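You operate a simulated robot arm through the tools that you are given. There is no shell and no other tool. Be economical: measure what you need, move in short steps, check, and stop when the job is done.

The job below is to be done with a simulated two-armed robot. You get a single attempt, and the scene is never put back.

Task
Carry the small blue tray with both arms and set it on the top of the alignment table.

The check looks at the end state, three seconds after you hand in, the way a careful person would. Anything else that was tipped, shoved, dropped, spilled or broken makes it a failure.

Robot
Two 7-joint arms with two-finger parallel grippers on one trunk, on a base that drives. Base frame: it is fixed to the floor where the robot stands at the start and does not move with it; the origin is under the middle of the robot, x ahead of it, y to its left, z up; the surface under the hand at the start is at about z = 92. Units: cm, rad, N and s.
The left shoulder is at the start at [7, 17.7, 109.5], the right one opposite. With the tool pointing down near the work surface each hand reaches from about 28 to 72 cm from the robot's upright axis, wherever it stands, measured 20 degrees to its own side. Places, roughly: small blue tray (24x15x4 cm) [50, 20, 90]; top of the alignment table [-290, -90, 80]. Payload 3.43 kg a hand.
The tool frame of a hand sits at the grasp point between the pads (the TCP): z along the fingers, y along the line on which they close. The tips reach 3 cm beyond it. The gripper opens to 9.4 cm. The fingers are 2.8 cm wide and 1 cm thick; the gripper's body (5 by 9.6 cm) begins 5.5 cm behind the TCP.
Orientation is that of the tool frame in the base frame, as a unit quaternion [w, x, y, z]. With the fingers straight down and closing along the base's y, the tool's x points along the base's -x, its y along +y and its z along -z.

Tools
- The arms move only by the tool apply_moves. It takes "left_moves", "right_moves" or both (then of equal length, played together; a hand with none holds still); each is a list of rows, each an object (a shift or turn left out is 0, a gripper value left out holds the last) with "slide": the shift along the base's x, y, z in m, a list of three; "rotation": the turn, a rotation vector about the base's x, y, z in rad, a list of three. In form: [{"slide": [x, y, z], "rotation": [wx, wy, wz]}, ...]. A call has 1 to 10 rows; each row shifts and turns the commanded pose from where the row before left it. "left_fingers" and "right_fingers" are, for a hand that has rows, the finger opening in m, from 0 to 0.094, set as the call begins (left out, the last holds). Rows are played at 5 a second. More than 5 cm and 0.15 rad between two rows, or a gripper value outside its range, and nothing of the call is played. A pose out of reach is approached as far as the arm can. The call stops where the force on the tool passes 40 N (or 10 N more than at its start, if that is more) or the arm is blocked; 0.2 s more then pass. The fingers move at their own pace (about 15.3 cm/s each) and stop on an object; they squeeze with about 37 N. The grip force told is the motor's: it shows also when the fingers shut on nothing. Time passes only in rows, and 0.2 s behind the last, so rows that do not move let the fingers close. It gives the time, the measured TCP pose, the force on the tool (base axes), the opening and the grip force at its end, in the units of the frame above (readings bear some noise), with the torque about the TCP (base axes, N m) and any sound that the robot's microphone picked up, and new pictures: "views" is both (left out), scene, wrist or none (wrist: the cameras of the hands that moved).
- Cameras (640 x 400 px; columns grow to the right, rows downward): "scene" is now at [14.26, 3.2, 141.39]; the picture's right is [0.38, -0.93, 0.00], its down [-0.52, -0.21, -0.83] and it looks along [0.76, 0.31, -0.56] (base axes); focal length 291 px, centre (320, 200). "left" rides on the left gripper at [7.6, -1.4, -10.3] in its tool frame; the picture's right is [0.18, 0.98, 0.00], its down [-0.75, 0.14, -0.64] and it looks along [-0.63, 0.12, 0.77] (tool axes); focal length 243 px, centre (320, 200). "right" rides on the right gripper at [7.6, 1.4, -10.3] in its tool frame; the picture's right is [-0.18, 0.98, 0.00], its down [-0.75, -0.14, -0.64] and it looks along [-0.63, -0.12, 0.77] (tool axes); focal length 243 px, centre (320, 200). There is no depth. A picture from a camera that has moved, and an enlarged one, comes with that camera's place and axes in the base frame and with its lens. The place of the scene camera against the robot may be out by one fixed shift of up to 1.2 cm in any direction.
- lift_body(by): slides the trunk up (or, below 0, down) by that many cm; the arms and the scene camera ride with it, the base frame stays. It gives what a move gives, with no picture.
- drive_base(legs): drives the robot by 1 to 6 legs, each [ahead, turn to the left] in cm and rad, along the robot's own axes; the way and the turn of a leg run together, so that a leg with both is an arc; at most 150 cm and 3.142 rad a leg. The arms and the cameras ride along, it lands a little off, and it stops where it bumps. It gives what a move gives, and a new picture of the scene camera.
- aim_head(pan, tilt): turns the head with the scene camera to pan (to the left, within 1.501 rad either way) and tilt (down, from -0.506 to 1.204), counted from straight ahead of the robot. It gives what a move gives, and a new picture of the scene camera.
- enlarge(camera, box): a new picture of the part [left, top, right, bottom] of that camera's present view, enlarged. It takes no simulated time.
- hand_in(): hands the job in; it is judged then, once.

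Go step by step. Nothing tells you exact positions but the pictures and the camera data: compare them with the known pose of the tool, close in by small moves and look again before you grip or let go. The budget is 120 turns and 260 pictures, counting those below and the enlarged ones. Unless the task says otherwise, let go and move clear before handing in, and close with one line.

The tools are called after ">>>" as name(argument=value, ...) on one line, values as JSON. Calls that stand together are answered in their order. apply_moves: Moves the arms, as the interface text tells. Its arguments: {"type":"object","properties":{"left_moves":{"type":"array"},"left_fingers":{"type":"number"},"right_moves":{"type":"array"},"right_fingers":{"type":"number"},"views":{"type":"string","enum":["both","scene","wrist","none"]}},"required":[]} The other tools are called the same way: lift_body (by) slides the trunk up or down; drive_base (legs) drives the base; aim_head (pan, tilt) turns the head that bears the scene camera; enlarge (camera, box) takes an enlarged picture of a part of a camera's view; hand_in () hands the job in.

At the start:

```text
time: 0.0
left_ee_pos: [38.07, 44.75, 118.37]
left_tcp_rot: [0.001, 0.001, 1.0, 0.001]
left_force: [0.3, 1.0, 0.0]
left_ft_torque: [-0.01, -0.01, -0.01]
left_grip_width: 9.39
left_grip_force: 0.1
right_ee_pos: [52.51, -2.83, 122.29]
right_tcp_rot: [-0.001, 0.0, 1.0, -0.001]
right_force: [0.0, 0.2, 0.6]
right_ft_torque: [-0.01, 0.02, -0.01]
right_grip_width: 9.4
right_grip_force: 0.0
trunk travel left (down, up): [-67.5, 16.5]
robot x, y, heading: [-0.11, 0.01, -0.0]
head pan, tilt: [0.387, 0.599]
```

scene: 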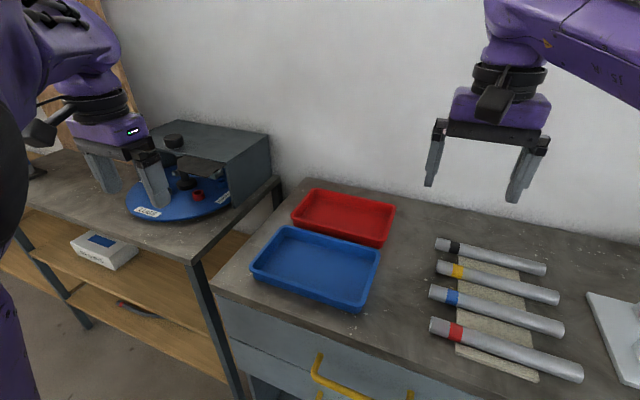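
right: 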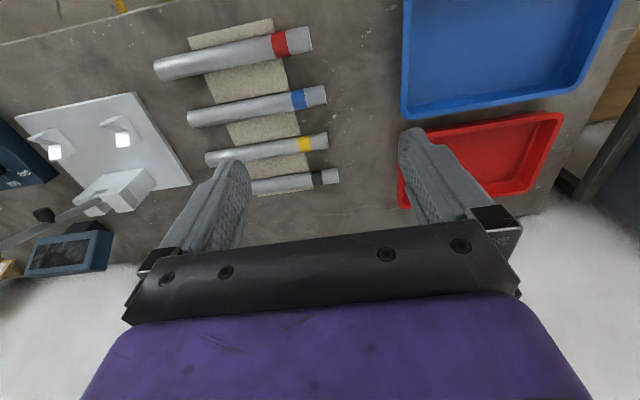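
left: 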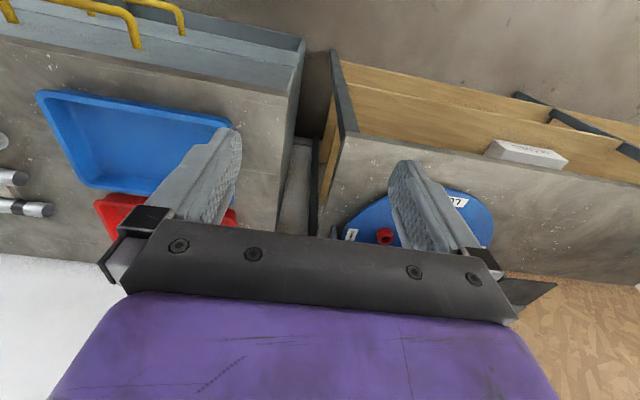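

I see the blue tray at about x 47–62, y 8–32 with its rim near z 95, in front of a red tray and with tubes to its right. Before touching it I'll look closely at the tray, then look around for the alignment table and the way to it.

>>> enlarge(camera="scene", box=[220, 170, 420, 330])

>>> aim_head(pan=-1.5, tilt=0.4)

>>> aim_head(pan=1.5, tilt=0.4)

```text
2.50 times, centred on (320, 250) of scene
camera zoom: at [14.26, 3.2, 141.39], right [0.38, -0.93, 0.0], down [-0.52, -0.21, -0.83], along [0.76, 0.31, -0.56], focal length 728 px, centre (320, 75)
```

zoom: 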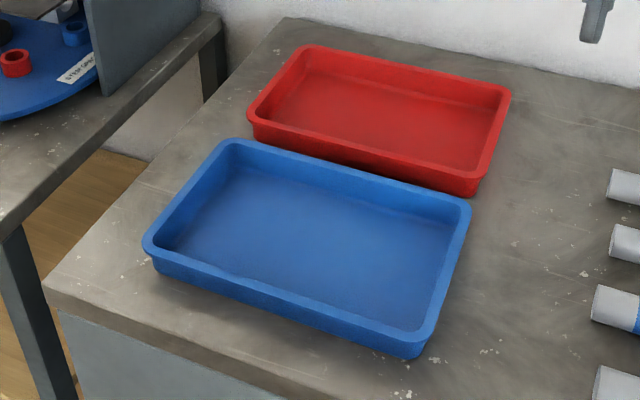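

```text
time: 1.9
left_ee_pos: [38.0, 44.75, 118.39]
left_tcp_rot: [0.001, 0.0, 1.0, 0.0]
left_force: [-0.1, -0.8, -0.1]
left_ft_torque: [-0.01, -0.02, -0.05]
left_grip_width: 9.39
left_grip_force: 0.1
right_ee_pos: [52.52, -2.82, 122.35]
right_tcp_rot: [0.0, 0.0, 1.0, 0.0]
right_force: [0.0, 0.7, -0.4]
right_ft_torque: [0.02, 0.01, -0.01]
right_grip_width: 9.42
right_grip_force: 0.1
trunk travel left (down, up): [-67.5, 16.5]
robot x, y, heading: [-0.37, 0.1, -0.0]
head pan, tilt: [-1.499, 0.4]
camera scene: at [6.75, -9.38, 143.2], right [-1.0, -0.07, 0.0], down [-0.03, 0.39, -0.92], along [0.07, -0.92, -0.39], focal length 291 px, centre (320, 200)
```

scene: 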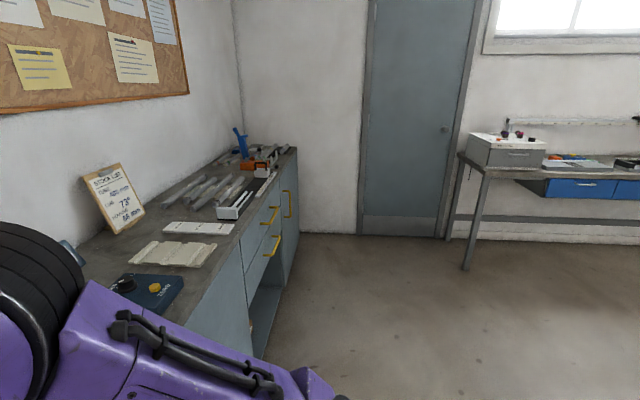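

```text
time: 4.5
left_ee_pos: [37.91, 44.82, 118.37]
left_tcp_rot: [0.001, 0.0, 1.0, 0.0]
left_force: [-0.1, -0.6, -0.5]
left_ft_torque: [0.02, 0.02, -0.02]
left_grip_width: 9.38
left_grip_force: 0.1
right_ee_pos: [52.58, -2.71, 122.29]
right_tcp_rot: [0.0, 0.0, 1.0, 0.0]
right_force: [-0.5, -0.1, -0.1]
right_ft_torque: [0.01, -0.01, -0.02]
right_grip_width: 9.41
right_grip_force: 0.0
trunk travel left (down, up): [-67.5, 16.5]
robot x, y, heading: [0.13, -0.51, 0.001]
head pan, tilt: [1.499, 0.4]
camera scene: at [6.75, 9.1, 143.2], right [1.0, -0.07, 0.0], down [-0.03, -0.39, -0.92], along [0.07, 0.92, -0.39], focal length 291 px, centre (320, 200)
```

scene: 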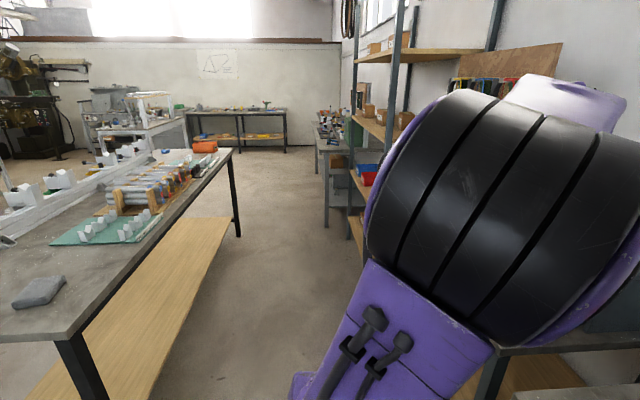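

The tray is empty and its rim looks like an overhanging lip. A clear floor lies behind the robot, with a long table back-left. I'll bring both hands above the short walls (y about 32 and 8.5) and look from the wrist cameras.

>>> aim_head(pan=0.387, tilt=0.7)

>>> apply_moves(left_moves=[{"slide": [0.032, -0.0235, -0.02]}, {"slide": [0.032, -0.0235, -0.02]}, {"slide": [0.032, -0.0235, -0.02]}, {"slide": [0.032, -0.0235, -0.02]}, {"slide": [0.032, -0.0235, -0.02]}, {}], right_moves=[{"slide": [0.003, 0.0226, -0.0286]}, {"slide": [0.003, 0.0226, -0.0286]}, {"slide": [0.003, 0.0226, -0.0286]}, {"slide": [0.003, 0.0226, -0.0286]}, {"slide": [0.003, 0.0226, -0.0286]}, {}])

```text
time: 5.8
left_ee_pos: [37.95, 44.79, 118.28]
left_tcp_rot: [0.0, 0.001, 1.0, 0.0]
left_force: [0.9, -0.2, 0.6]
left_ft_torque: [-0.02, 0.01, -0.01]
left_grip_width: 9.39
left_grip_force: 0.1
right_ee_pos: [52.57, -2.59, 122.27]
right_tcp_rot: [0.0, 0.0, 1.0, 0.0]
right_force: [0.8, -0.5, 0.5]
right_ft_torque: [0.03, -0.02, -0.03]
right_grip_width: 9.4
right_grip_force: 0.0
trunk travel left (down, up): [-67.5, 16.5]
robot x, y, heading: [-0.14, -0.31, -0.002]
head pan, tilt: [0.387, 0.7]
camera scene: at [13.94, 3.08, 140.52], right [0.38, -0.93, 0.0], down [-0.6, -0.24, -0.76], along [0.71, 0.29, -0.64], focal length 291 px, centre (320, 200)
```

scene: 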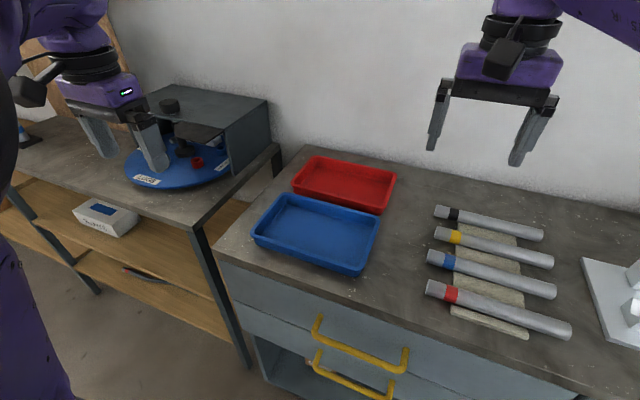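

```text
time: 7.4
left_ee_pos: [54.09, 32.82, 108.02]
left_tcp_rot: [0.001, 0.0, 1.0, 0.0]
left_force: [-0.3, -0.4, -0.5]
left_ft_torque: [0.02, -0.01, 0.0]
left_grip_width: 9.42
left_grip_force: 0.1
right_ee_pos: [55.84, 6.13, 109.36]
right_tcp_rot: [-0.003, 0.025, 0.999, 0.025]
right_force: [-1.1, 0.0, 0.4]
right_ft_torque: [-0.02, 0.05, -0.01]
right_grip_width: 9.39
right_grip_force: 0.1
trunk travel left (down, up): [-67.5, 16.5]
robot x, y, heading: [0.15, 0.03, 0.001]
head pan, tilt: [0.387, 0.7]
stopped in row 6 (right hand): the arm was blocked; the commanded pose is now the measured one
camera scene: at [14.0, 2.97, 140.51], right [0.38, -0.93, 0.0], down [-0.6, -0.24, -0.76], along [0.71, 0.29, -0.64], focal length 291 px, centre (320, 200)
camera right: at [48.38, 7.42, 119.78], right [0.23, 0.97, 0.05], down [0.75, -0.21, 0.63], along [0.62, -0.11, -0.78], focal length 243 px, centre (320, 200)
camera left: at [46.52, 31.49, 118.25], right [-0.18, 0.98, 0.0], down [0.75, 0.14, 0.64], along [0.63, 0.12, -0.77], focal length 243 px, centre (320, 200)
```

scene: 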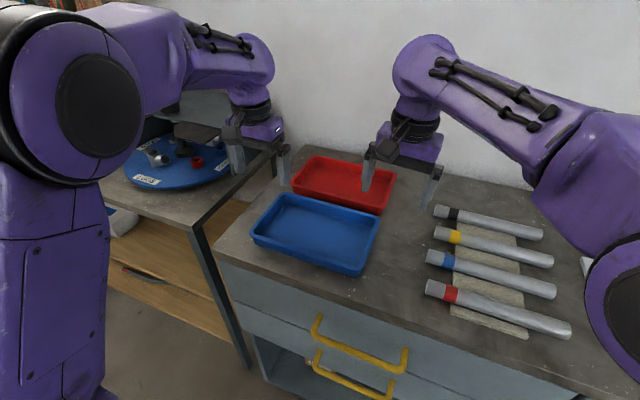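
right: 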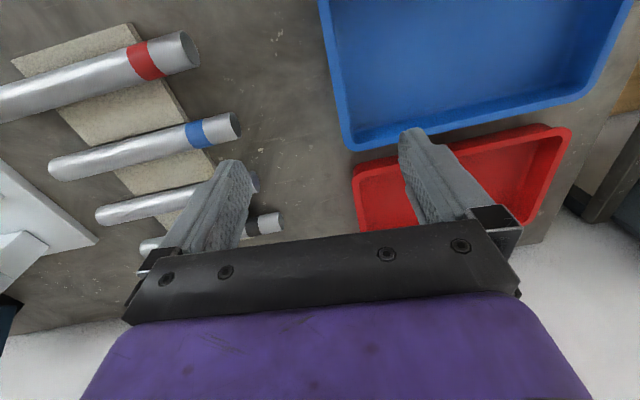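
left: 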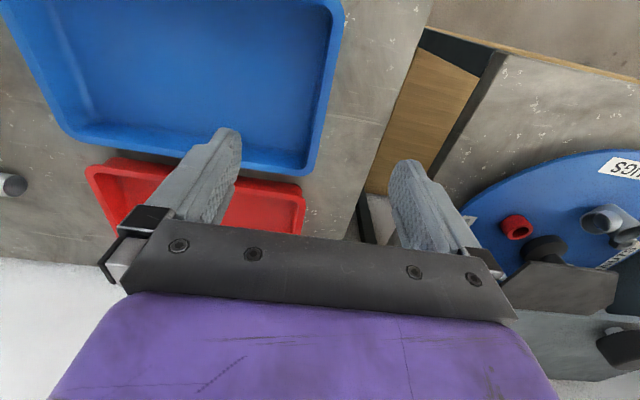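

The right arm met its reach limit crossing to the tray, so the robot should stand square to the tray (y ≈ 20). I'll back off, shift left with an S-move well clear of the furniture, then recentre the hands before coming forward.

>>> apply_moves(left_moves=[{"slide": [0, 0, 0.03]}, {"slide": [0, 0, 0.03]}, {"slide": [0, 0, 0.03]}], right_moves=[{"slide": [-0.006, -0.04, 0.03]}, {"slide": [-0.006, -0.04, 0.03]}, {"slide": [-0.006, -0.04, 0.03], "rotation": [0, 0, 0]}], views="none")

>>> drive_base(legs=[[-22, 0], [0, -0.5], [-42, 0], [0, 0.5]])

```text
refused: row 1 steps farther than a row can; nothing moved
```

```text
time: 14.2
left_ee_pos: [-4.98, 53.38, 107.97]
left_tcp_rot: [0.0, 0.006, 1.0, 0.0]
left_force: [-1.0, 0.9, -0.3]
left_ft_torque: [0.03, -0.01, 0.01]
left_grip_width: 9.41
left_grip_force: 0.0
right_ee_pos: [-3.71, 26.65, 109.59]
right_tcp_rot: [-0.001, 0.031, 0.999, 0.026]
right_force: [-0.3, 0.4, 0.0]
right_ft_torque: [0.03, -0.02, 0.0]
right_grip_width: 9.36
right_grip_force: 0.1
trunk travel left (down, up): [-67.5, 16.5]
robot x, y, heading: [-59.64, 20.96, -0.012]
head pan, tilt: [0.387, 0.7]
camera scene: at [-45.49, 23.99, 140.52], right [0.37, -0.93, 0.0], down [-0.6, -0.24, -0.76], along [0.71, 0.28, -0.64], focal length 291 px, centre (320, 200)
```

scene: 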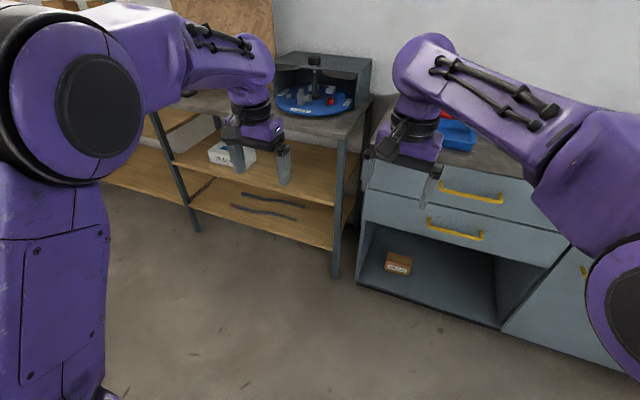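

Now the robot stands at y ≈ 21, 60 cm back. I'll bring both hands to straddle y ≈ 20.5 and straighten the right hand's small tilt.

>>> apply_moves(left_moves=[{"slide": [0, -0.041, 0]}, {"slide": [0, -0.041, 0]}, {"slide": [0, -0.041, 0]}, {"slide": [0, -0.041, 0]}, {"slide": [0, -0.041, 0]}, {}], right_moves=[{"slide": [0, -0.036, 0], "rotation": [-0.0104, 0, 0.01]}, {"slide": [0, -0.036, 0], "rotation": [-0.0104, 0, 0.01]}, {"slide": [0, -0.036, 0], "rotation": [-0.0104, 0, 0.01]}, {"slide": [0, -0.036, 0], "rotation": [-0.0104, 0, 0.01]}, {"slide": [0, -0.036, 0], "rotation": [-0.0104, 0, 0.01]}, {}], views="none")

>>> aim_head(pan=0, tilt=0.7)

>>> drive_base(legs=[[0, 0.012], [57, 0]])

```text
time: 15.6
left_ee_pos: [-5.2, 32.77, 107.95]
left_tcp_rot: [0.0, 0.006, 1.0, -0.001]
left_force: [-0.4, -0.4, 0.1]
left_ft_torque: [-0.03, -0.02, 0.03]
left_grip_width: 9.39
left_grip_force: 0.0
right_ee_pos: [-3.82, 8.77, 109.78]
right_tcp_rot: [0.0, 0.006, 1.0, -0.001]
right_force: [0.5, 1.0, 0.3]
right_ft_torque: [-0.04, 0.03, 0.0]
right_grip_width: 9.44
right_grip_force: 0.0
trunk travel left (down, up): [-67.5, 16.5]
robot x, y, heading: [-59.22, 20.97, -0.017]
head pan, tilt: [0.387, 0.7]
```

```text
time: 16.4
left_ee_pos: [-5.04, 32.66, 108.07]
left_tcp_rot: [0.002, 0.007, 1.0, -0.001]
left_force: [0.5, -0.2, 0.4]
left_ft_torque: [-0.03, 0.01, -0.02]
left_grip_width: 9.4
left_grip_force: 0.1
right_ee_pos: [-3.7, 8.45, 109.62]
right_tcp_rot: [-0.001, 0.007, 1.0, 0.0]
right_force: [0.2, -0.2, 0.4]
right_ft_torque: [0.02, 0.01, 0.04]
right_grip_width: 9.41
right_grip_force: 0.0
trunk travel left (down, up): [-67.5, 16.5]
robot x, y, heading: [-59.47, 21.25, -0.014]
head pan, tilt: [0.0, 0.7]
camera scene: at [-44.89, 20.75, 140.52], right [-0.01, -1.0, 0.0], down [-0.64, 0.01, -0.76], along [0.76, -0.01, -0.64], focal length 291 px, centre (320, 200)
```

scene: 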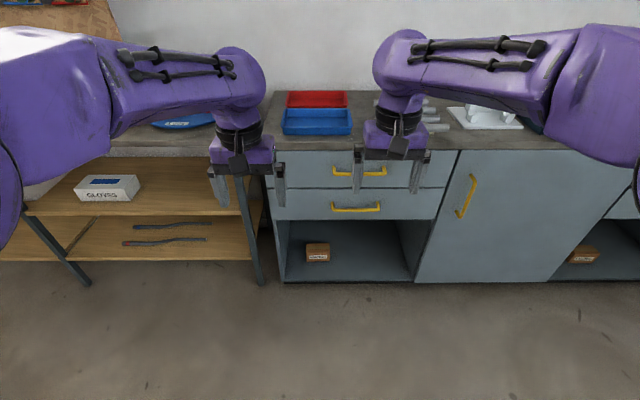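

```text
time: 20.0
left_ee_pos: [51.19, 33.45, 108.04]
left_tcp_rot: [0.0, 0.0, 1.0, 0.0]
left_force: [0.4, -0.4, -0.1]
left_ft_torque: [-0.01, 0.01, 0.02]
left_grip_width: 9.39
left_grip_force: 0.1
right_ee_pos: [52.83, 9.25, 109.58]
right_tcp_rot: [0.0, 0.0, 1.0, 0.001]
right_force: [0.5, 1.1, 0.1]
right_ft_torque: [0.01, 0.03, 0.0]
right_grip_width: 9.4
right_grip_force: 0.1
trunk travel left (down, up): [-67.5, 16.5]
robot x, y, heading: [-2.94, 21.05, -0.001]
head pan, tilt: [0.0, 0.7]
camera scene: at [11.6, 20.96, 140.52], right [0.0, -1.0, 0.0], down [-0.64, 0.0, -0.77], along [0.77, 0.0, -0.64], focal length 291 px, centre (320, 200)
```

scene: 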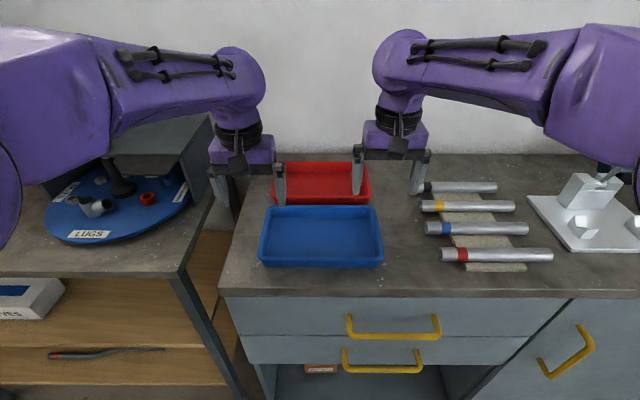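

The robot now stands square to the tray, whose rim I estimate at y 8.4–32.7, x 47–63. I'll move the hands over the wall centres (x 55) and lower to tips just above the rim, then check with wrist views.

>>> apply_moves(left_moves=[{"slide": [0.019, -0.004, -0.02]}, {"slide": [0.019, -0.004, -0.02]}, {"slide": [0, 0, -0.02]}, {}], right_moves=[{"slide": [0.011, -0.004, -0.025]}, {"slide": [0.011, -0.004, -0.025]}, {"slide": [0, 0, -0.025]}, {}])

```text
time: 21.0
left_ee_pos: [54.86, 32.6, 102.01]
left_tcp_rot: [0.001, 0.0, 1.0, -0.001]
left_force: [0.4, 0.5, 0.2]
left_ft_torque: [0.02, 0.02, -0.02]
left_grip_width: 9.42
left_grip_force: 0.0
right_ee_pos: [55.26, 8.39, 102.08]
right_tcp_rot: [0.0, 0.0, 1.0, 0.0]
right_force: [-0.1, -0.2, 0.4]
right_ft_torque: [-0.04, 0.01, 0.01]
right_grip_width: 9.41
right_grip_force: 0.0
trunk travel left (down, up): [-67.5, 16.5]
robot x, y, heading: [-2.88, 21.32, -0.001]
head pan, tilt: [0.0, 0.7]
camera scene: at [11.62, 20.95, 140.52], right [0.0, -1.0, 0.0], down [-0.64, 0.0, -0.76], along [0.76, 0.0, -0.64], focal length 291 px, centre (320, 200)
camera right: at [47.86, 9.86, 112.35], right [0.18, 0.98, 0.0], down [0.75, -0.14, 0.64], along [0.63, -0.12, -0.77], focal length 243 px, centre (320, 200)
camera left: at [47.35, 31.26, 112.28], right [-0.18, 0.98, 0.0], down [0.75, 0.14, 0.64], along [0.63, 0.12, -0.77], focal length 243 px, centre (320, 200)
```

scene: 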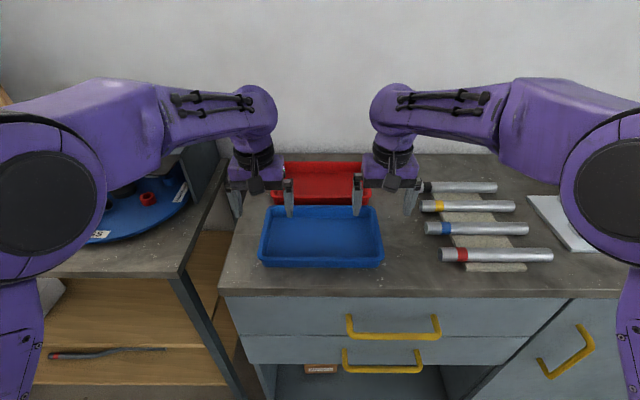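
right: 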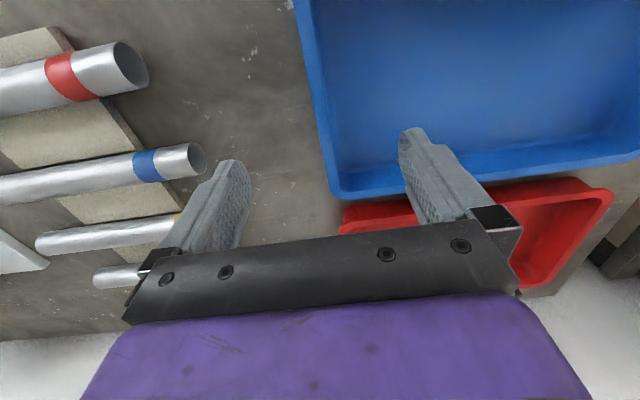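
left: 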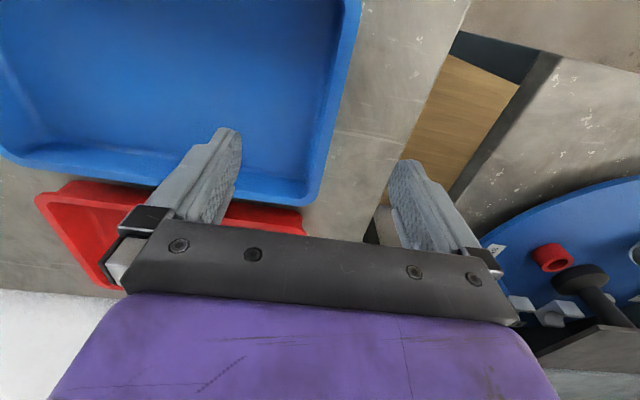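

The wrist views put the rim's outer edges at y ≈ 8.5 and 33.4, with the far edge near x 61.5. I'll shift the right hand in by 0.7 cm, both back to x ≈ 54.3, and come down 5 cm so the fingers straddle the walls.

>>> apply_moves(left_moves=[{"slide": [-0.004, 0.001, -0.015]}, {"slide": [0, 0, -0.015]}, {"slide": [0, 0, -0.015]}, {}], right_moves=[{"slide": [-0.008, 0.007, -0.015]}, {"slide": [0, 0, -0.015]}, {"slide": [0, 0, -0.015]}, {}])

>>> enlarge(camera="scene", box=[220, 140, 440, 290])

```text
time: 22.0
left_ee_pos: [54.61, 32.64, 97.64]
left_tcp_rot: [0.002, 0.001, 1.0, 0.001]
left_force: [-0.1, -0.3, 0.5]
left_ft_torque: [0.02, 0.01, 0.02]
left_grip_width: 9.39
left_grip_force: 0.1
right_ee_pos: [54.4, 9.16, 97.67]
right_tcp_rot: [0.0, 0.0, 1.0, 0.0]
right_force: [0.2, 0.5, 0.3]
right_ft_torque: [0.02, 0.01, 0.01]
right_grip_width: 9.4
right_grip_force: 0.0
trunk travel left (down, up): [-67.5, 16.5]
robot x, y, heading: [-3.31, 21.23, 0.001]
head pan, tilt: [0.0, 0.7]
camera scene: at [11.58, 20.98, 140.52], right [0.0, -1.0, 0.0], down [-0.64, 0.0, -0.77], along [0.77, 0.0, -0.64], focal length 291 px, centre (320, 200)
camera right: at [46.87, 10.61, 107.96], right [0.18, 0.98, 0.0], down [0.75, -0.14, 0.64], along [0.63, -0.12, -0.77], focal length 243 px, centre (320, 200)
camera left: at [47.03, 31.27, 107.87], right [-0.18, 0.98, 0.0], down [0.75, 0.14, 0.64], along [0.63, 0.12, -0.77], focal length 243 px, centre (320, 200)
```

scene: 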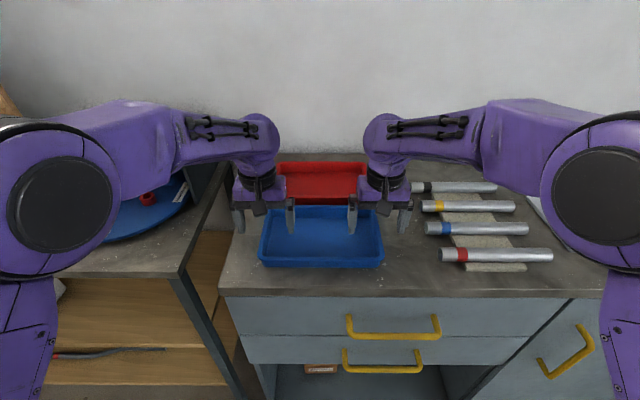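
right: 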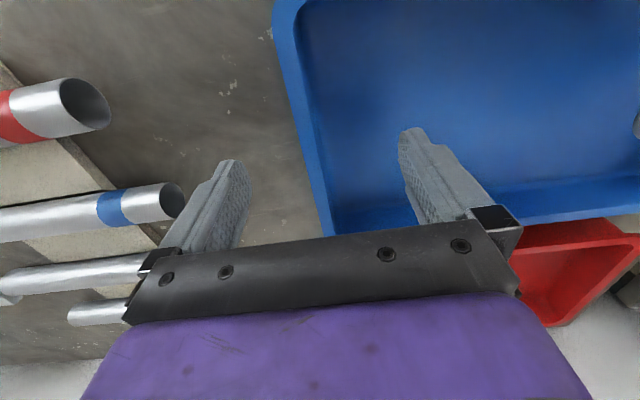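
left: 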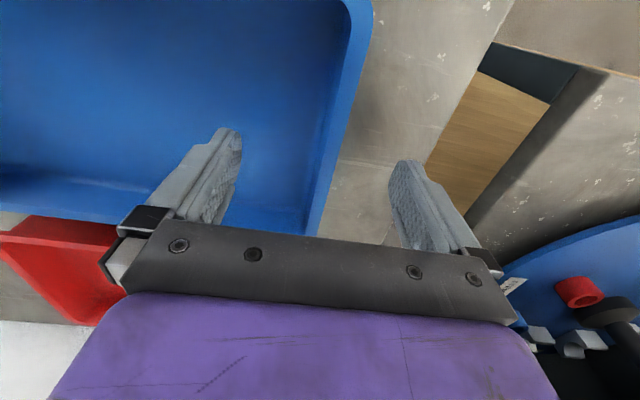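

```text
2.67 times, centred on (330, 215) of scene
camera zoom: at [11.58, 20.98, 140.52], right [0.0, -1.0, 0.0], down [-0.64, 0.0, -0.77], along [0.77, 0.0, -0.64], focal length 776 px, centre (293, 160)
```

zoom: 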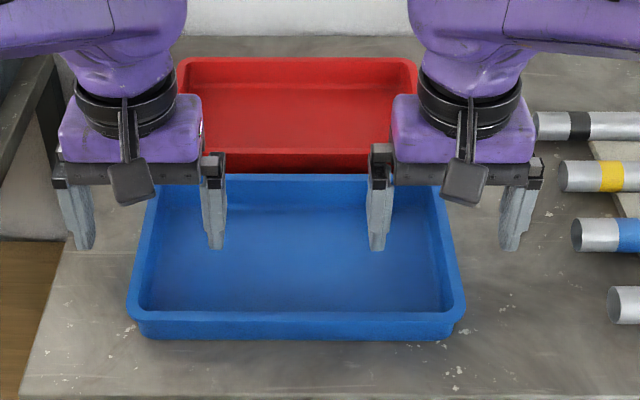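

Both hands straddle the short walls centrally, with the tips about at rim level. I'll go down another 1.8 cm and check.

>>> apply_moves(left_moves=[{"slide": [0, 0.002, -0.009]}, {"slide": [0, 0, -0.009]}, {}], right_moves=[{"slide": [0, 0, -0.009]}, {"slide": [0, 0, -0.009]}, {}], views="wrist")

>>> enlarge(camera="scene", box=[220, 140, 440, 290])

```text
time: 22.8
left_ee_pos: [54.66, 32.81, 95.65]
left_tcp_rot: [0.001, 0.0, 1.0, -0.001]
left_force: [-0.3, -0.7, -0.7]
left_ft_torque: [0.01, 0.01, -0.01]
left_grip_width: 9.42
left_grip_force: 0.0
right_ee_pos: [54.31, 9.01, 95.86]
right_tcp_rot: [-0.001, 0.0, 1.0, 0.001]
right_force: [0.2, 0.0, 0.1]
right_ft_torque: [0.0, -0.02, 0.03]
right_grip_width: 9.4
right_grip_force: 0.1
trunk travel left (down, up): [-67.5, 16.5]
robot x, y, heading: [-2.89, 21.14, -0.001]
head pan, tilt: [0.0, 0.7]
camera right: at [46.88, 10.54, 106.12], right [0.18, 0.98, 0.0], down [0.75, -0.14, 0.64], along [0.63, -0.12, -0.77], focal length 243 px, centre (320, 200)
camera left: at [47.04, 31.51, 106.03], right [-0.18, 0.98, 0.0], down [0.75, 0.14, 0.64], along [0.63, 0.12, -0.77], focal length 243 px, centre (320, 200)
```

right: 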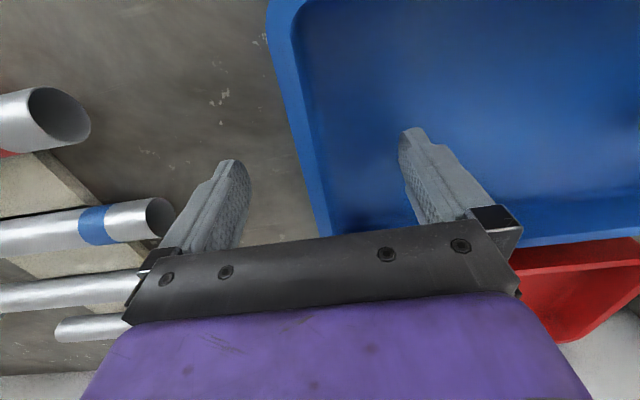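
left: 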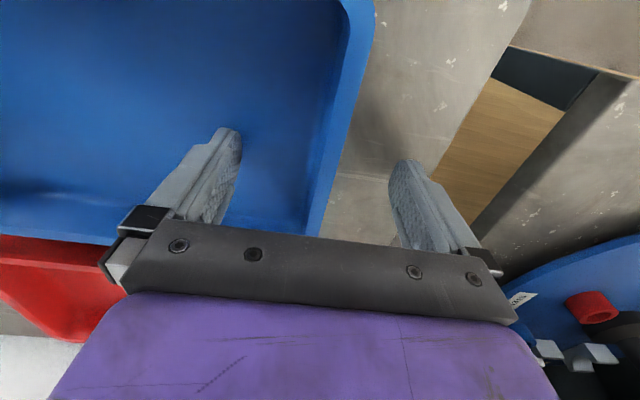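

```text
2.67 times, centred on (330, 215) of scene
camera zoom: at [11.61, 20.95, 140.52], right [0.0, -1.0, 0.0], down [-0.64, 0.0, -0.76], along [0.76, 0.0, -0.64], focal length 776 px, centre (293, 160)
```

zoom: 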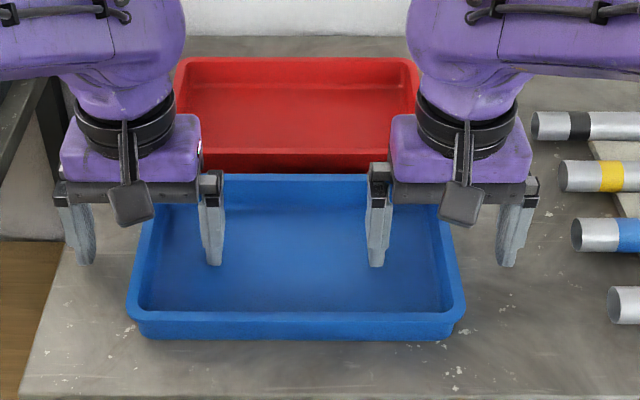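

Rim triangulates to about z 95, so the tips reach about 2.4 cm below it. I'll go 0.6 cm further with no contact expected, then close both grippers.

>>> apply_moves(left_moves=[{"slide": [-0.003, 0, -0.004]}, {}], right_moves=[{"slide": [0, 0.001, -0.006]}, {}], views="none")

>>> apply_moves(left_moves=[{}, {}, {}, {}], right_moves=[{}, {}, {}, {}], left_fingers=0, right_fingers=0)

>>> enlarge(camera="scene", box=[220, 140, 440, 290])

```text
time: 23.4
left_ee_pos: [54.36, 32.96, 95.35]
left_tcp_rot: [0.002, 0.0, 1.0, 0.0]
left_force: [1.6, 0.3, 5.2]
left_ft_torque: [-0.23, 0.01, 0.11]
left_grip_width: 9.39
left_grip_force: 0.0
right_ee_pos: [54.17, 9.19, 95.36]
right_tcp_rot: [0.0, 0.0, 1.0, 0.0]
right_force: [0.8, -0.6, 5.7]
right_ft_torque: [0.3, -0.05, -0.08]
right_grip_width: 9.41
right_grip_force: 0.0
trunk travel left (down, up): [-67.5, 16.5]
robot x, y, heading: [-3.42, 21.53, -0.0]
head pan, tilt: [0.0, 0.7]
```

```text
time: 24.4
left_ee_pos: [54.25, 32.93, 95.44]
left_tcp_rot: [0.002, 0.0, 1.0, 0.0]
left_force: [-1.4, 2.1, 6.0]
left_ft_torque: [-0.07, 0.04, -0.28]
left_grip_width: 0.71
left_grip_force: 36.8
right_ee_pos: [54.33, 9.23, 95.38]
right_tcp_rot: [0.001, 0.0, 1.0, 0.0]
right_force: [0.7, -2.1, 5.7]
right_ft_torque: [-0.01, 0.02, -0.25]
right_grip_width: 0.7
right_grip_force: 36.9
trunk travel left (down, up): [-67.5, 16.5]
robot x, y, heading: [-2.75, 21.47, 0.006]
head pan, tilt: [0.0, 0.7]
camera scene: at [11.42, 20.97, 140.54], right [0.0, -1.0, 0.0], down [-0.64, 0.0, -0.77], along [0.77, 0.0, -0.64], focal length 291 px, centre (320, 200)
camera right: at [46.71, 10.65, 105.64], right [0.18, 0.98, 0.0], down [0.75, -0.14, 0.64], along [0.63, -0.12, -0.77], focal length 243 px, centre (320, 200)
camera left: at [46.59, 31.53, 105.7], right [-0.18, 0.98, 0.0], down [0.75, 0.14, 0.64], along [0.63, 0.12, -0.76], focal length 243 px, centre (320, 200)
```

scene: 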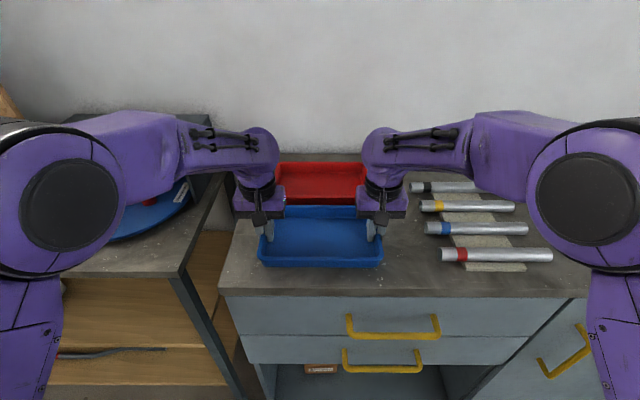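
right: 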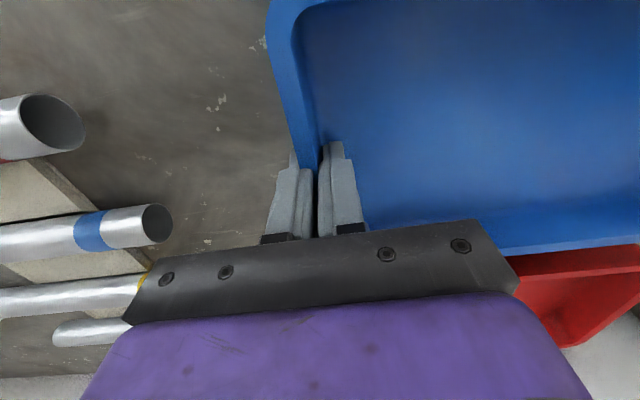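
left: 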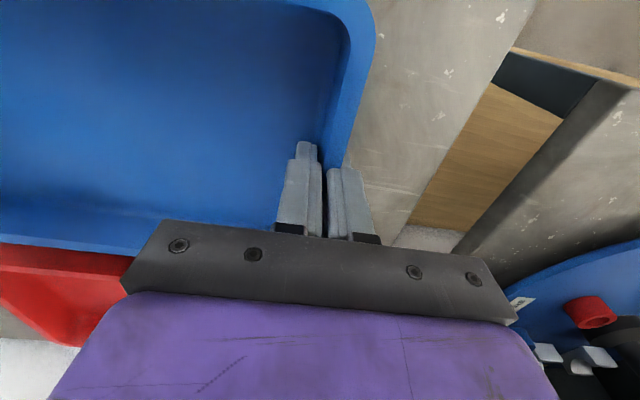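

```text
2.67 times, centred on (330, 215) of scene
camera zoom: at [11.42, 20.97, 140.54], right [0.0, -1.0, 0.0], down [-0.64, 0.0, -0.77], along [0.77, 0.0, -0.64], focal length 776 px, centre (293, 160)
```

zoom: 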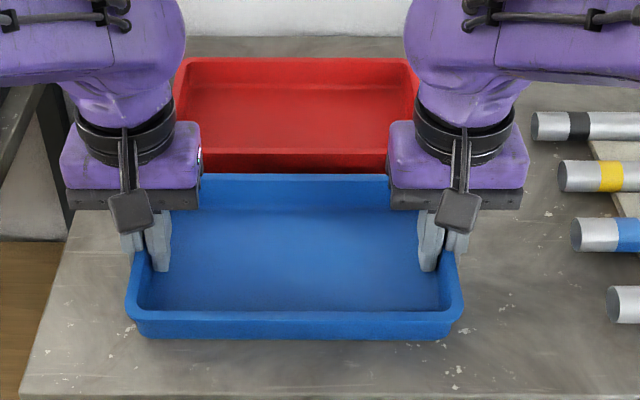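

Both hands grip the walls (0.7 cm each, 37 N), and the surface turned out to be near z 92. I'll lift both straight up together and check.

>>> apply_moves(left_moves=[{"slide": [0, 0, 0.01]}, {"slide": [0, 0, 0.02]}, {"slide": [0, 0, 0.02]}, {"slide": [0, 0, 0.02]}, {"slide": [0, 0, 0.02]}, {"slide": [0, 0, 0.02]}, {}], right_moves=[{"slide": [0, 0, 0.01]}, {"slide": [0, 0, 0.02]}, {"slide": [0, 0, 0.02]}, {"slide": [0, 0, 0.02]}, {"slide": [0, 0, 0.02]}, {"slide": [0, 0, 0.02]}, {}], views="scene")

```text
time: 26.0
left_ee_pos: [54.32, 32.85, 106.48]
left_tcp_rot: [0.001, 0.0, 1.0, 0.0]
left_force: [0.5, 0.8, 0.2]
left_ft_torque: [0.04, 0.01, -0.01]
left_grip_width: 0.0
left_grip_force: 33.0
right_ee_pos: [54.3, 9.39, 106.37]
right_tcp_rot: [-0.001, 0.0, 1.0, 0.0]
right_force: [0.4, -0.2, -0.2]
right_ft_torque: [0.04, -0.03, -0.01]
right_grip_width: 0.0
right_grip_force: 33.4
trunk travel left (down, up): [-67.5, 16.5]
robot x, y, heading: [-2.94, 20.83, 0.005]
head pan, tilt: [0.0, 0.7]
camera scene: at [11.67, 20.96, 140.51], right [0.0, -1.0, 0.0], down [-0.64, 0.0, -0.76], along [0.76, 0.0, -0.64], focal length 291 px, centre (320, 200)
```

scene: 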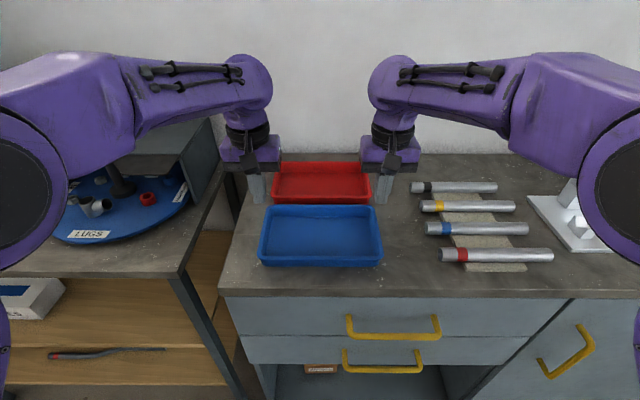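

The fingers slipped off the walls; the tray stayed put on the bench. I need a close look at the wall shape before gripping differently.

>>> enlarge(camera="scene", box=[245, 190, 335, 280])

>>> enlarge(camera="right", box=[200, 0, 600, 250])

>>> enlarge(camera="left", box=[100, 0, 500, 250])

```text
4.44 times, centred on (290, 235) of scene
camera zoom: at [11.67, 20.96, 140.51], right [0.0, -1.0, 0.0], down [-0.64, 0.0, -0.76], along [0.76, 0.0, -0.64], focal length 1293 px, centre (453, 44)
```

zoom: 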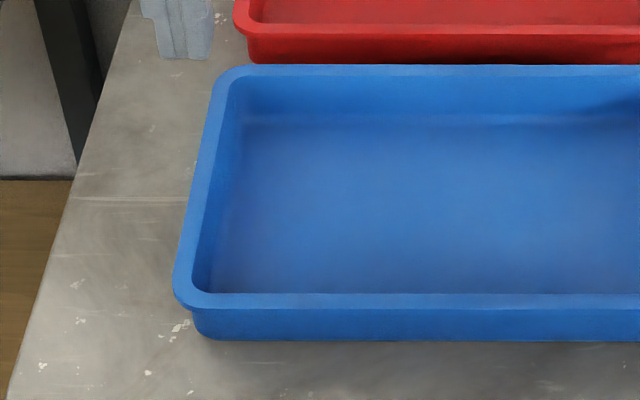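

```text
1.60 times, centred on (400, 125) of right
camera zoom: at [46.86, 10.73, 116.51], right [0.18, 0.98, 0.0], down [0.75, -0.14, 0.64], along [0.63, -0.12, -0.77], focal length 388 px, centre (192, 320)
```

zoom: 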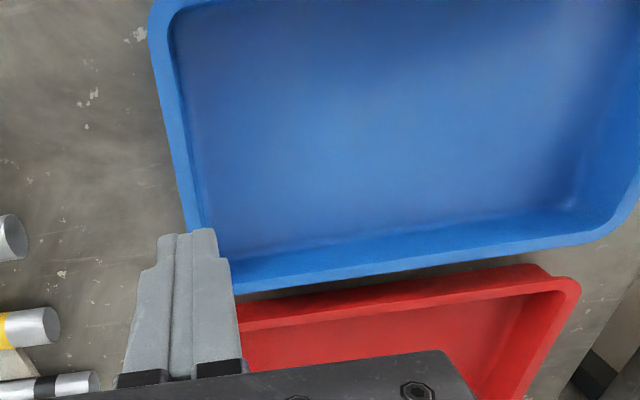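

```text
1.60 times, centred on (300, 125) of left
camera zoom: at [46.78, 31.49, 116.71], right [-0.18, 0.98, 0.0], down [0.75, 0.14, 0.64], along [0.63, 0.12, -0.77], focal length 388 px, centre (352, 320)
```

zoom: 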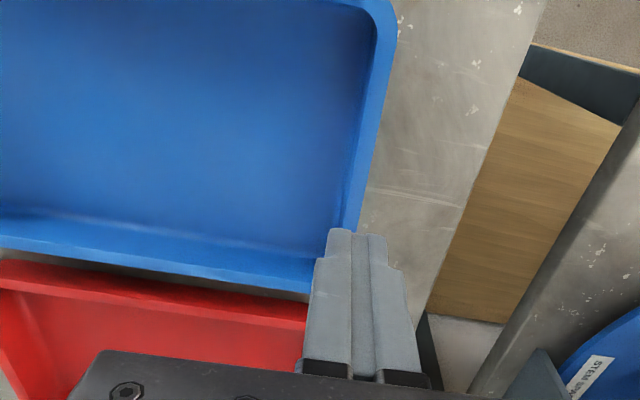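

The rim overhangs the wall slightly and the walls look nearly vertical. I'll regrip and lift in very small steps while reading the forces, to learn whether it's weight or slip.

>>> apply_moves(left_moves=[{}, {}, {}, {"slide": [0, 0, -0.03]}, {"slide": [0, 0, -0.03]}, {"slide": [0, 0, -0.03]}, {"slide": [0, 0, -0.012]}, {"slide": [0, 0, -0.006]}, {}], right_moves=[{}, {}, {}, {"slide": [0, 0, -0.03]}, {"slide": [0, 0, -0.03]}, {"slide": [0, 0, -0.03]}, {"slide": [0, 0, -0.012]}, {"slide": [0, 0, -0.006]}, {}], left_fingers=0.06, right_fingers=0.06, views="none")

>>> apply_moves(left_moves=[{}, {}, {}, {}], right_moves=[{}, {}, {}, {}], left_fingers=0, right_fingers=0, views="wrist")

>>> apply_moves(left_moves=[{"slide": [0, 0, 0.003]}, {}], right_moves=[{"slide": [0, 0, 0.003]}, {}], views="none")

>>> apply_moves(left_moves=[{"slide": [0, 0, 0.003]}, {}], right_moves=[{"slide": [0, 0, 0.003]}, {}], views="none")

>>> apply_moves(left_moves=[{"slide": [0, 0, 0.003]}, {}], right_moves=[{"slide": [0, 0, 0.003]}, {}], views="scene")

```text
time: 28.0
left_ee_pos: [54.35, 32.67, 95.49]
left_tcp_rot: [0.001, 0.0, 1.0, 0.0]
left_force: [-0.9, -0.5, 2.2]
left_ft_torque: [-0.11, 0.07, -0.05]
left_grip_width: 5.99
left_grip_force: 0.0
right_ee_pos: [54.27, 9.32, 95.5]
right_tcp_rot: [0.0, 0.0, 1.0, -0.001]
right_force: [0.2, -0.2, 0.6]
right_ft_torque: [0.01, 0.03, 0.0]
right_grip_width: 6.01
right_grip_force: 0.0
trunk travel left (down, up): [-67.5, 16.5]
robot x, y, heading: [-2.71, 21.51, 0.001]
head pan, tilt: [0.0, 0.7]
```

```text
time: 29.0
left_ee_pos: [54.32, 32.89, 95.47]
left_tcp_rot: [0.0, 0.0, 1.0, 0.001]
left_force: [1.6, 17.4, 6.5]
left_ft_torque: [0.0, -0.14, -0.14]
left_grip_width: 0.71
left_grip_force: 36.8
right_ee_pos: [54.38, 9.18, 95.39]
right_tcp_rot: [-0.001, -0.001, 1.0, 0.0]
right_force: [0.5, -17.0, -0.1]
right_ft_torque: [-0.02, 0.02, -0.1]
right_grip_width: 0.69
right_grip_force: 37.4
trunk travel left (down, up): [-67.5, 16.5]
robot x, y, heading: [-2.83, 21.21, -0.001]
head pan, tilt: [0.0, 0.7]
camera right: at [46.85, 10.59, 105.71], right [0.18, 0.98, 0.0], down [0.75, -0.14, 0.64], along [0.63, -0.12, -0.77], focal length 243 px, centre (320, 200)
camera left: at [46.69, 31.42, 105.73], right [-0.18, 0.98, 0.0], down [0.75, 0.14, 0.64], along [0.63, 0.12, -0.76], focal length 243 px, centre (320, 200)
```

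right: 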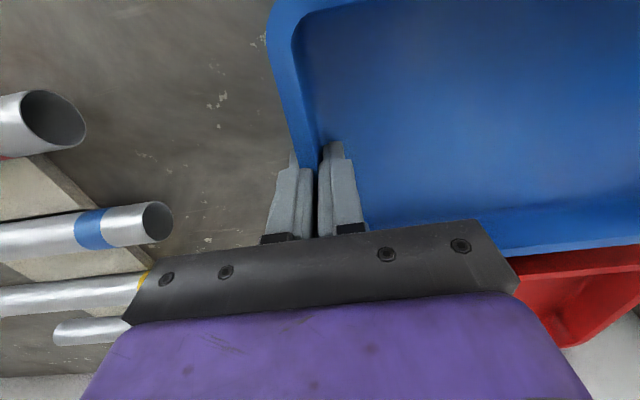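
left: 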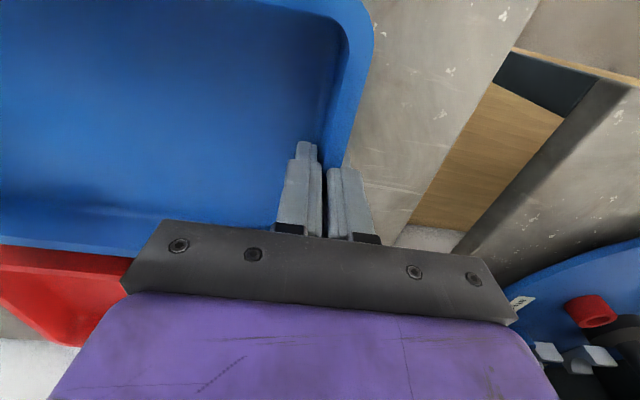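

```text
time: 29.6
left_ee_pos: [54.31, 32.86, 95.79]
left_tcp_rot: [0.0, 0.0, 1.0, 0.0]
left_force: [-1.8, 23.4, -0.6]
left_ft_torque: [-0.02, -0.32, -0.12]
left_grip_width: 0.71
left_grip_force: 37.5
right_ee_pos: [54.38, 9.18, 95.74]
right_tcp_rot: [-0.001, 0.0, 1.0, -0.001]
right_force: [0.3, -24.6, -0.7]
right_ft_torque: [0.0, 0.34, -0.14]
right_grip_width: 0.71
right_grip_force: 36.6
trunk travel left (down, up): [-67.5, 16.5]
robot x, y, heading: [-2.92, 21.51, -0.003]
head pan, tilt: [0.0, 0.7]
```

```text
time: 30.2
left_ee_pos: [54.4, 32.8, 96.12]
left_tcp_rot: [0.0, -0.001, 1.0, 0.0]
left_force: [-1.8, 26.4, -1.8]
left_ft_torque: [0.05, 0.37, -0.18]
left_grip_width: 0.7
left_grip_force: 37.1
right_ee_pos: [54.43, 9.14, 96.18]
right_tcp_rot: [0.0, 0.0, 1.0, -0.001]
right_force: [0.6, -26.7, -1.0]
right_ft_torque: [0.01, -0.33, -0.1]
right_grip_width: 0.72
right_grip_force: 37.0
trunk travel left (down, up): [-67.5, 16.5]
robot x, y, heading: [-3.23, 21.18, 0.0]
head pan, tilt: [0.0, 0.7]
```

```text
time: 30.8
left_ee_pos: [54.47, 32.85, 96.4]
left_tcp_rot: [0.001, -0.001, 1.0, 0.0]
left_force: [-1.4, 26.5, -1.2]
left_ft_torque: [0.02, 0.36, -0.16]
left_grip_width: 0.72
left_grip_force: 36.6
right_ee_pos: [54.4, 9.25, 96.3]
right_tcp_rot: [0.0, 0.0, 1.0, 0.0]
right_force: [1.2, -27.3, -0.8]
right_ft_torque: [-0.03, -0.35, -0.07]
right_grip_width: 0.7
right_grip_force: 36.8
trunk travel left (down, up): [-67.5, 16.5]
robot x, y, heading: [-3.11, 21.25, -0.001]
head pan, tilt: [0.0, 0.7]
camera scene: at [11.68, 20.96, 140.51], right [0.0, -1.0, 0.0], down [-0.64, 0.0, -0.76], along [0.76, 0.0, -0.64], focal length 291 px, centre (320, 200)
```

scene: 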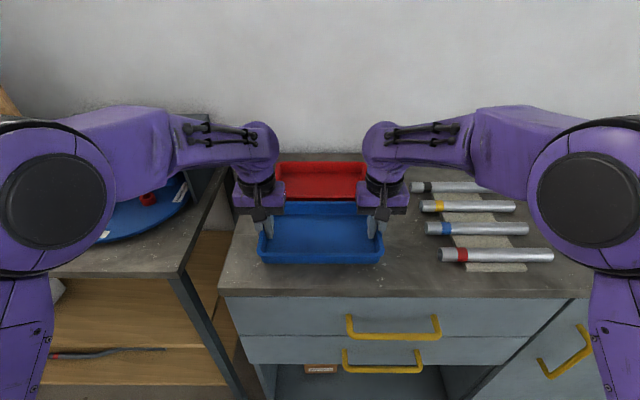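

Lifting slowly, the tray seems to come up; it weighs only about 0.2 kg, but my hands are pressing it inward by ~26 N, which likely caused the slip. I'll relieve that pressure and look close.

>>> apply_moves(left_moves=[{"slide": [0, 0.001, 0]}, {}], right_moves=[{"slide": [0, -0.001, 0]}, {}], views="none")

>>> enlarge(camera="scene", box=[220, 140, 440, 290])

```text
time: 31.4
left_ee_pos: [54.32, 32.98, 96.37]
left_tcp_rot: [0.001, 0.0, 1.0, 0.0]
left_force: [-1.5, 19.2, -0.6]
left_ft_torque: [-0.01, 0.16, -0.1]
left_grip_width: 0.69
left_grip_force: 36.7
right_ee_pos: [54.43, 9.16, 96.41]
right_tcp_rot: [-0.001, 0.0, 1.0, 0.0]
right_force: [0.7, -19.1, -1.4]
right_ft_torque: [-0.01, -0.12, -0.1]
right_grip_width: 0.71
right_grip_force: 37.0
trunk travel left (down, up): [-67.5, 16.5]
robot x, y, heading: [-3.1, 20.98, 0.002]
head pan, tilt: [0.0, 0.7]
```

```text
2.67 times, centred on (330, 215) of scene
camera zoom: at [11.67, 20.96, 140.51], right [0.0, -1.0, 0.0], down [-0.64, 0.0, -0.76], along [0.76, 0.0, -0.64], focal length 776 px, centre (293, 160)
```

zoom: 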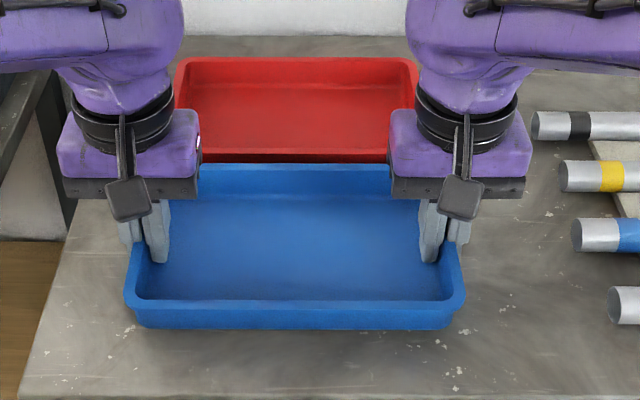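

The tray is off the bench about 1 cm. I'll keep easing the inward pressure.

>>> apply_moves(left_moves=[{"slide": [0, 0.001, 0]}, {"slide": [0, 0.001, 0]}, {}], right_moves=[{"slide": [0, -0.001, 0]}, {"slide": [0, -0.001, 0]}, {}], views="none")

```text
time: 32.2
left_ee_pos: [54.34, 32.88, 96.42]
left_tcp_rot: [0.0, 0.001, 1.0, -0.002]
left_force: [-2.1, -11.6, -1.0]
left_ft_torque: [0.02, -0.15, -0.17]
left_grip_width: 0.68
left_grip_force: 37.4
right_ee_pos: [54.38, 9.14, 96.35]
right_tcp_rot: [-0.001, -0.002, 1.0, 0.001]
right_force: [2.2, 10.7, -1.1]
right_ft_torque: [0.03, 0.12, -0.23]
right_grip_width: 0.68
right_grip_force: 37.1
trunk travel left (down, up): [-67.5, 16.5]
robot x, y, heading: [-2.94, 21.35, 0.002]
head pan, tilt: [0.0, 0.7]
```

Slightly past neutral now (11 N tension); I'll take back 0.7 mm each, then lift slowly.

>>> apply_moves(left_moves=[{"slide": [0, -0.0007, 0]}, {}], right_moves=[{"slide": [0, 0.0007, 0]}, {}], views="none")

>>> apply_moves(left_moves=[{"slide": [0, 0, 0.004]}, {"slide": [0, 0, 0.004]}, {"slide": [0, 0, 0.004]}, {"slide": [0, 0, 0.004]}, {}], right_moves=[{"slide": [0, 0, 0.004]}, {"slide": [0, 0, 0.004]}, {"slide": [0, 0, 0.004]}, {"slide": [0, 0, 0.004]}, {}], views="scene")

```text
time: 32.8
left_ee_pos: [54.37, 32.82, 96.38]
left_tcp_rot: [0.0, 0.001, 1.0, -0.003]
left_force: [-3.1, -23.9, -0.3]
left_ft_torque: [0.01, -0.11, -0.25]
left_grip_width: 0.71
left_grip_force: 36.9
right_ee_pos: [54.29, 9.15, 96.4]
right_tcp_rot: [0.0, 0.0, 1.0, 0.002]
right_force: [2.3, 23.3, -0.6]
right_ft_torque: [-0.01, 0.12, -0.32]
right_grip_width: 0.68
right_grip_force: 36.8
trunk travel left (down, up): [-67.5, 16.5]
robot x, y, heading: [-3.25, 21.18, 0.001]
head pan, tilt: [0.0, 0.7]
```

```text
time: 34.0
left_ee_pos: [54.26, 32.9, 98.12]
left_tcp_rot: [0.001, 0.0, 1.0, -0.002]
left_force: [-2.5, -29.8, -1.1]
left_ft_torque: [0.02, 0.07, -0.2]
left_grip_width: 0.71
left_grip_force: 37.1
right_ee_pos: [54.31, 9.1, 97.89]
right_tcp_rot: [-0.001, -0.001, 1.0, 0.001]
right_force: [2.3, 30.0, 0.1]
right_ft_torque: [0.03, -0.08, -0.38]
right_grip_width: 0.68
right_grip_force: 37.2
trunk travel left (down, up): [-67.5, 16.5]
robot x, y, heading: [-2.88, 21.46, 0.001]
head pan, tilt: [0.0, 0.7]
camera scene: at [11.68, 20.96, 140.51], right [0.0, -1.0, 0.0], down [-0.64, 0.0, -0.76], along [0.76, 0.0, -0.64], focal length 291 px, centre (320, 200)
```

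scene: 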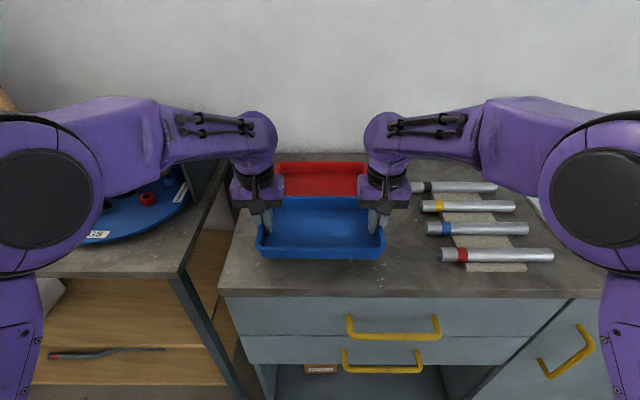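

The force responds with lag: pressing at the first spacing and stretching at this one suggest the neutral spacing is about 2.5 mm narrower. I'll set that and wait for it to settle.

>>> apply_moves(left_moves=[{"slide": [0, -0.0012, 0]}, {}, {}, {}], right_moves=[{"slide": [0, 0.0012, 0]}, {}, {}, {}], views="none")

>>> apply_moves(left_moves=[{}, {}, {}, {}, {}], right_moves=[{}, {}, {}, {}, {}], views="none")

```text
time: 35.0
left_ee_pos: [54.36, 32.88, 97.95]
left_tcp_rot: [0.001, 0.0, 1.0, 0.0]
left_force: [-2.7, -23.4, -0.4]
left_ft_torque: [-0.01, 0.08, -0.26]
left_grip_width: 0.7
left_grip_force: 36.7
right_ee_pos: [54.34, 9.1, 97.96]
right_tcp_rot: [-0.001, -0.001, 1.0, 0.0]
right_force: [3.0, 23.8, -0.8]
right_ft_torque: [0.02, -0.04, -0.3]
right_grip_width: 0.71
right_grip_force: 37.0
trunk travel left (down, up): [-67.5, 16.5]
robot x, y, heading: [-2.78, 21.22, 0.002]
head pan, tilt: [0.0, 0.7]
```

```text
time: 36.2
left_ee_pos: [54.4, 32.92, 98.01]
left_tcp_rot: [0.002, 0.001, 1.0, 0.001]
left_force: [-2.6, -21.4, -1.4]
left_ft_torque: [-0.03, 0.01, -0.25]
left_grip_width: 0.67
left_grip_force: 36.8
right_ee_pos: [54.2, 9.21, 98.04]
right_tcp_rot: [-0.001, 0.0, 1.0, 0.0]
right_force: [2.4, 23.1, -0.6]
right_ft_torque: [0.03, 0.02, -0.28]
right_grip_width: 0.69
right_grip_force: 37.0
trunk travel left (down, up): [-67.5, 16.5]
robot x, y, heading: [-2.67, 21.1, 0.003]
head pan, tilt: [0.0, 0.7]
```

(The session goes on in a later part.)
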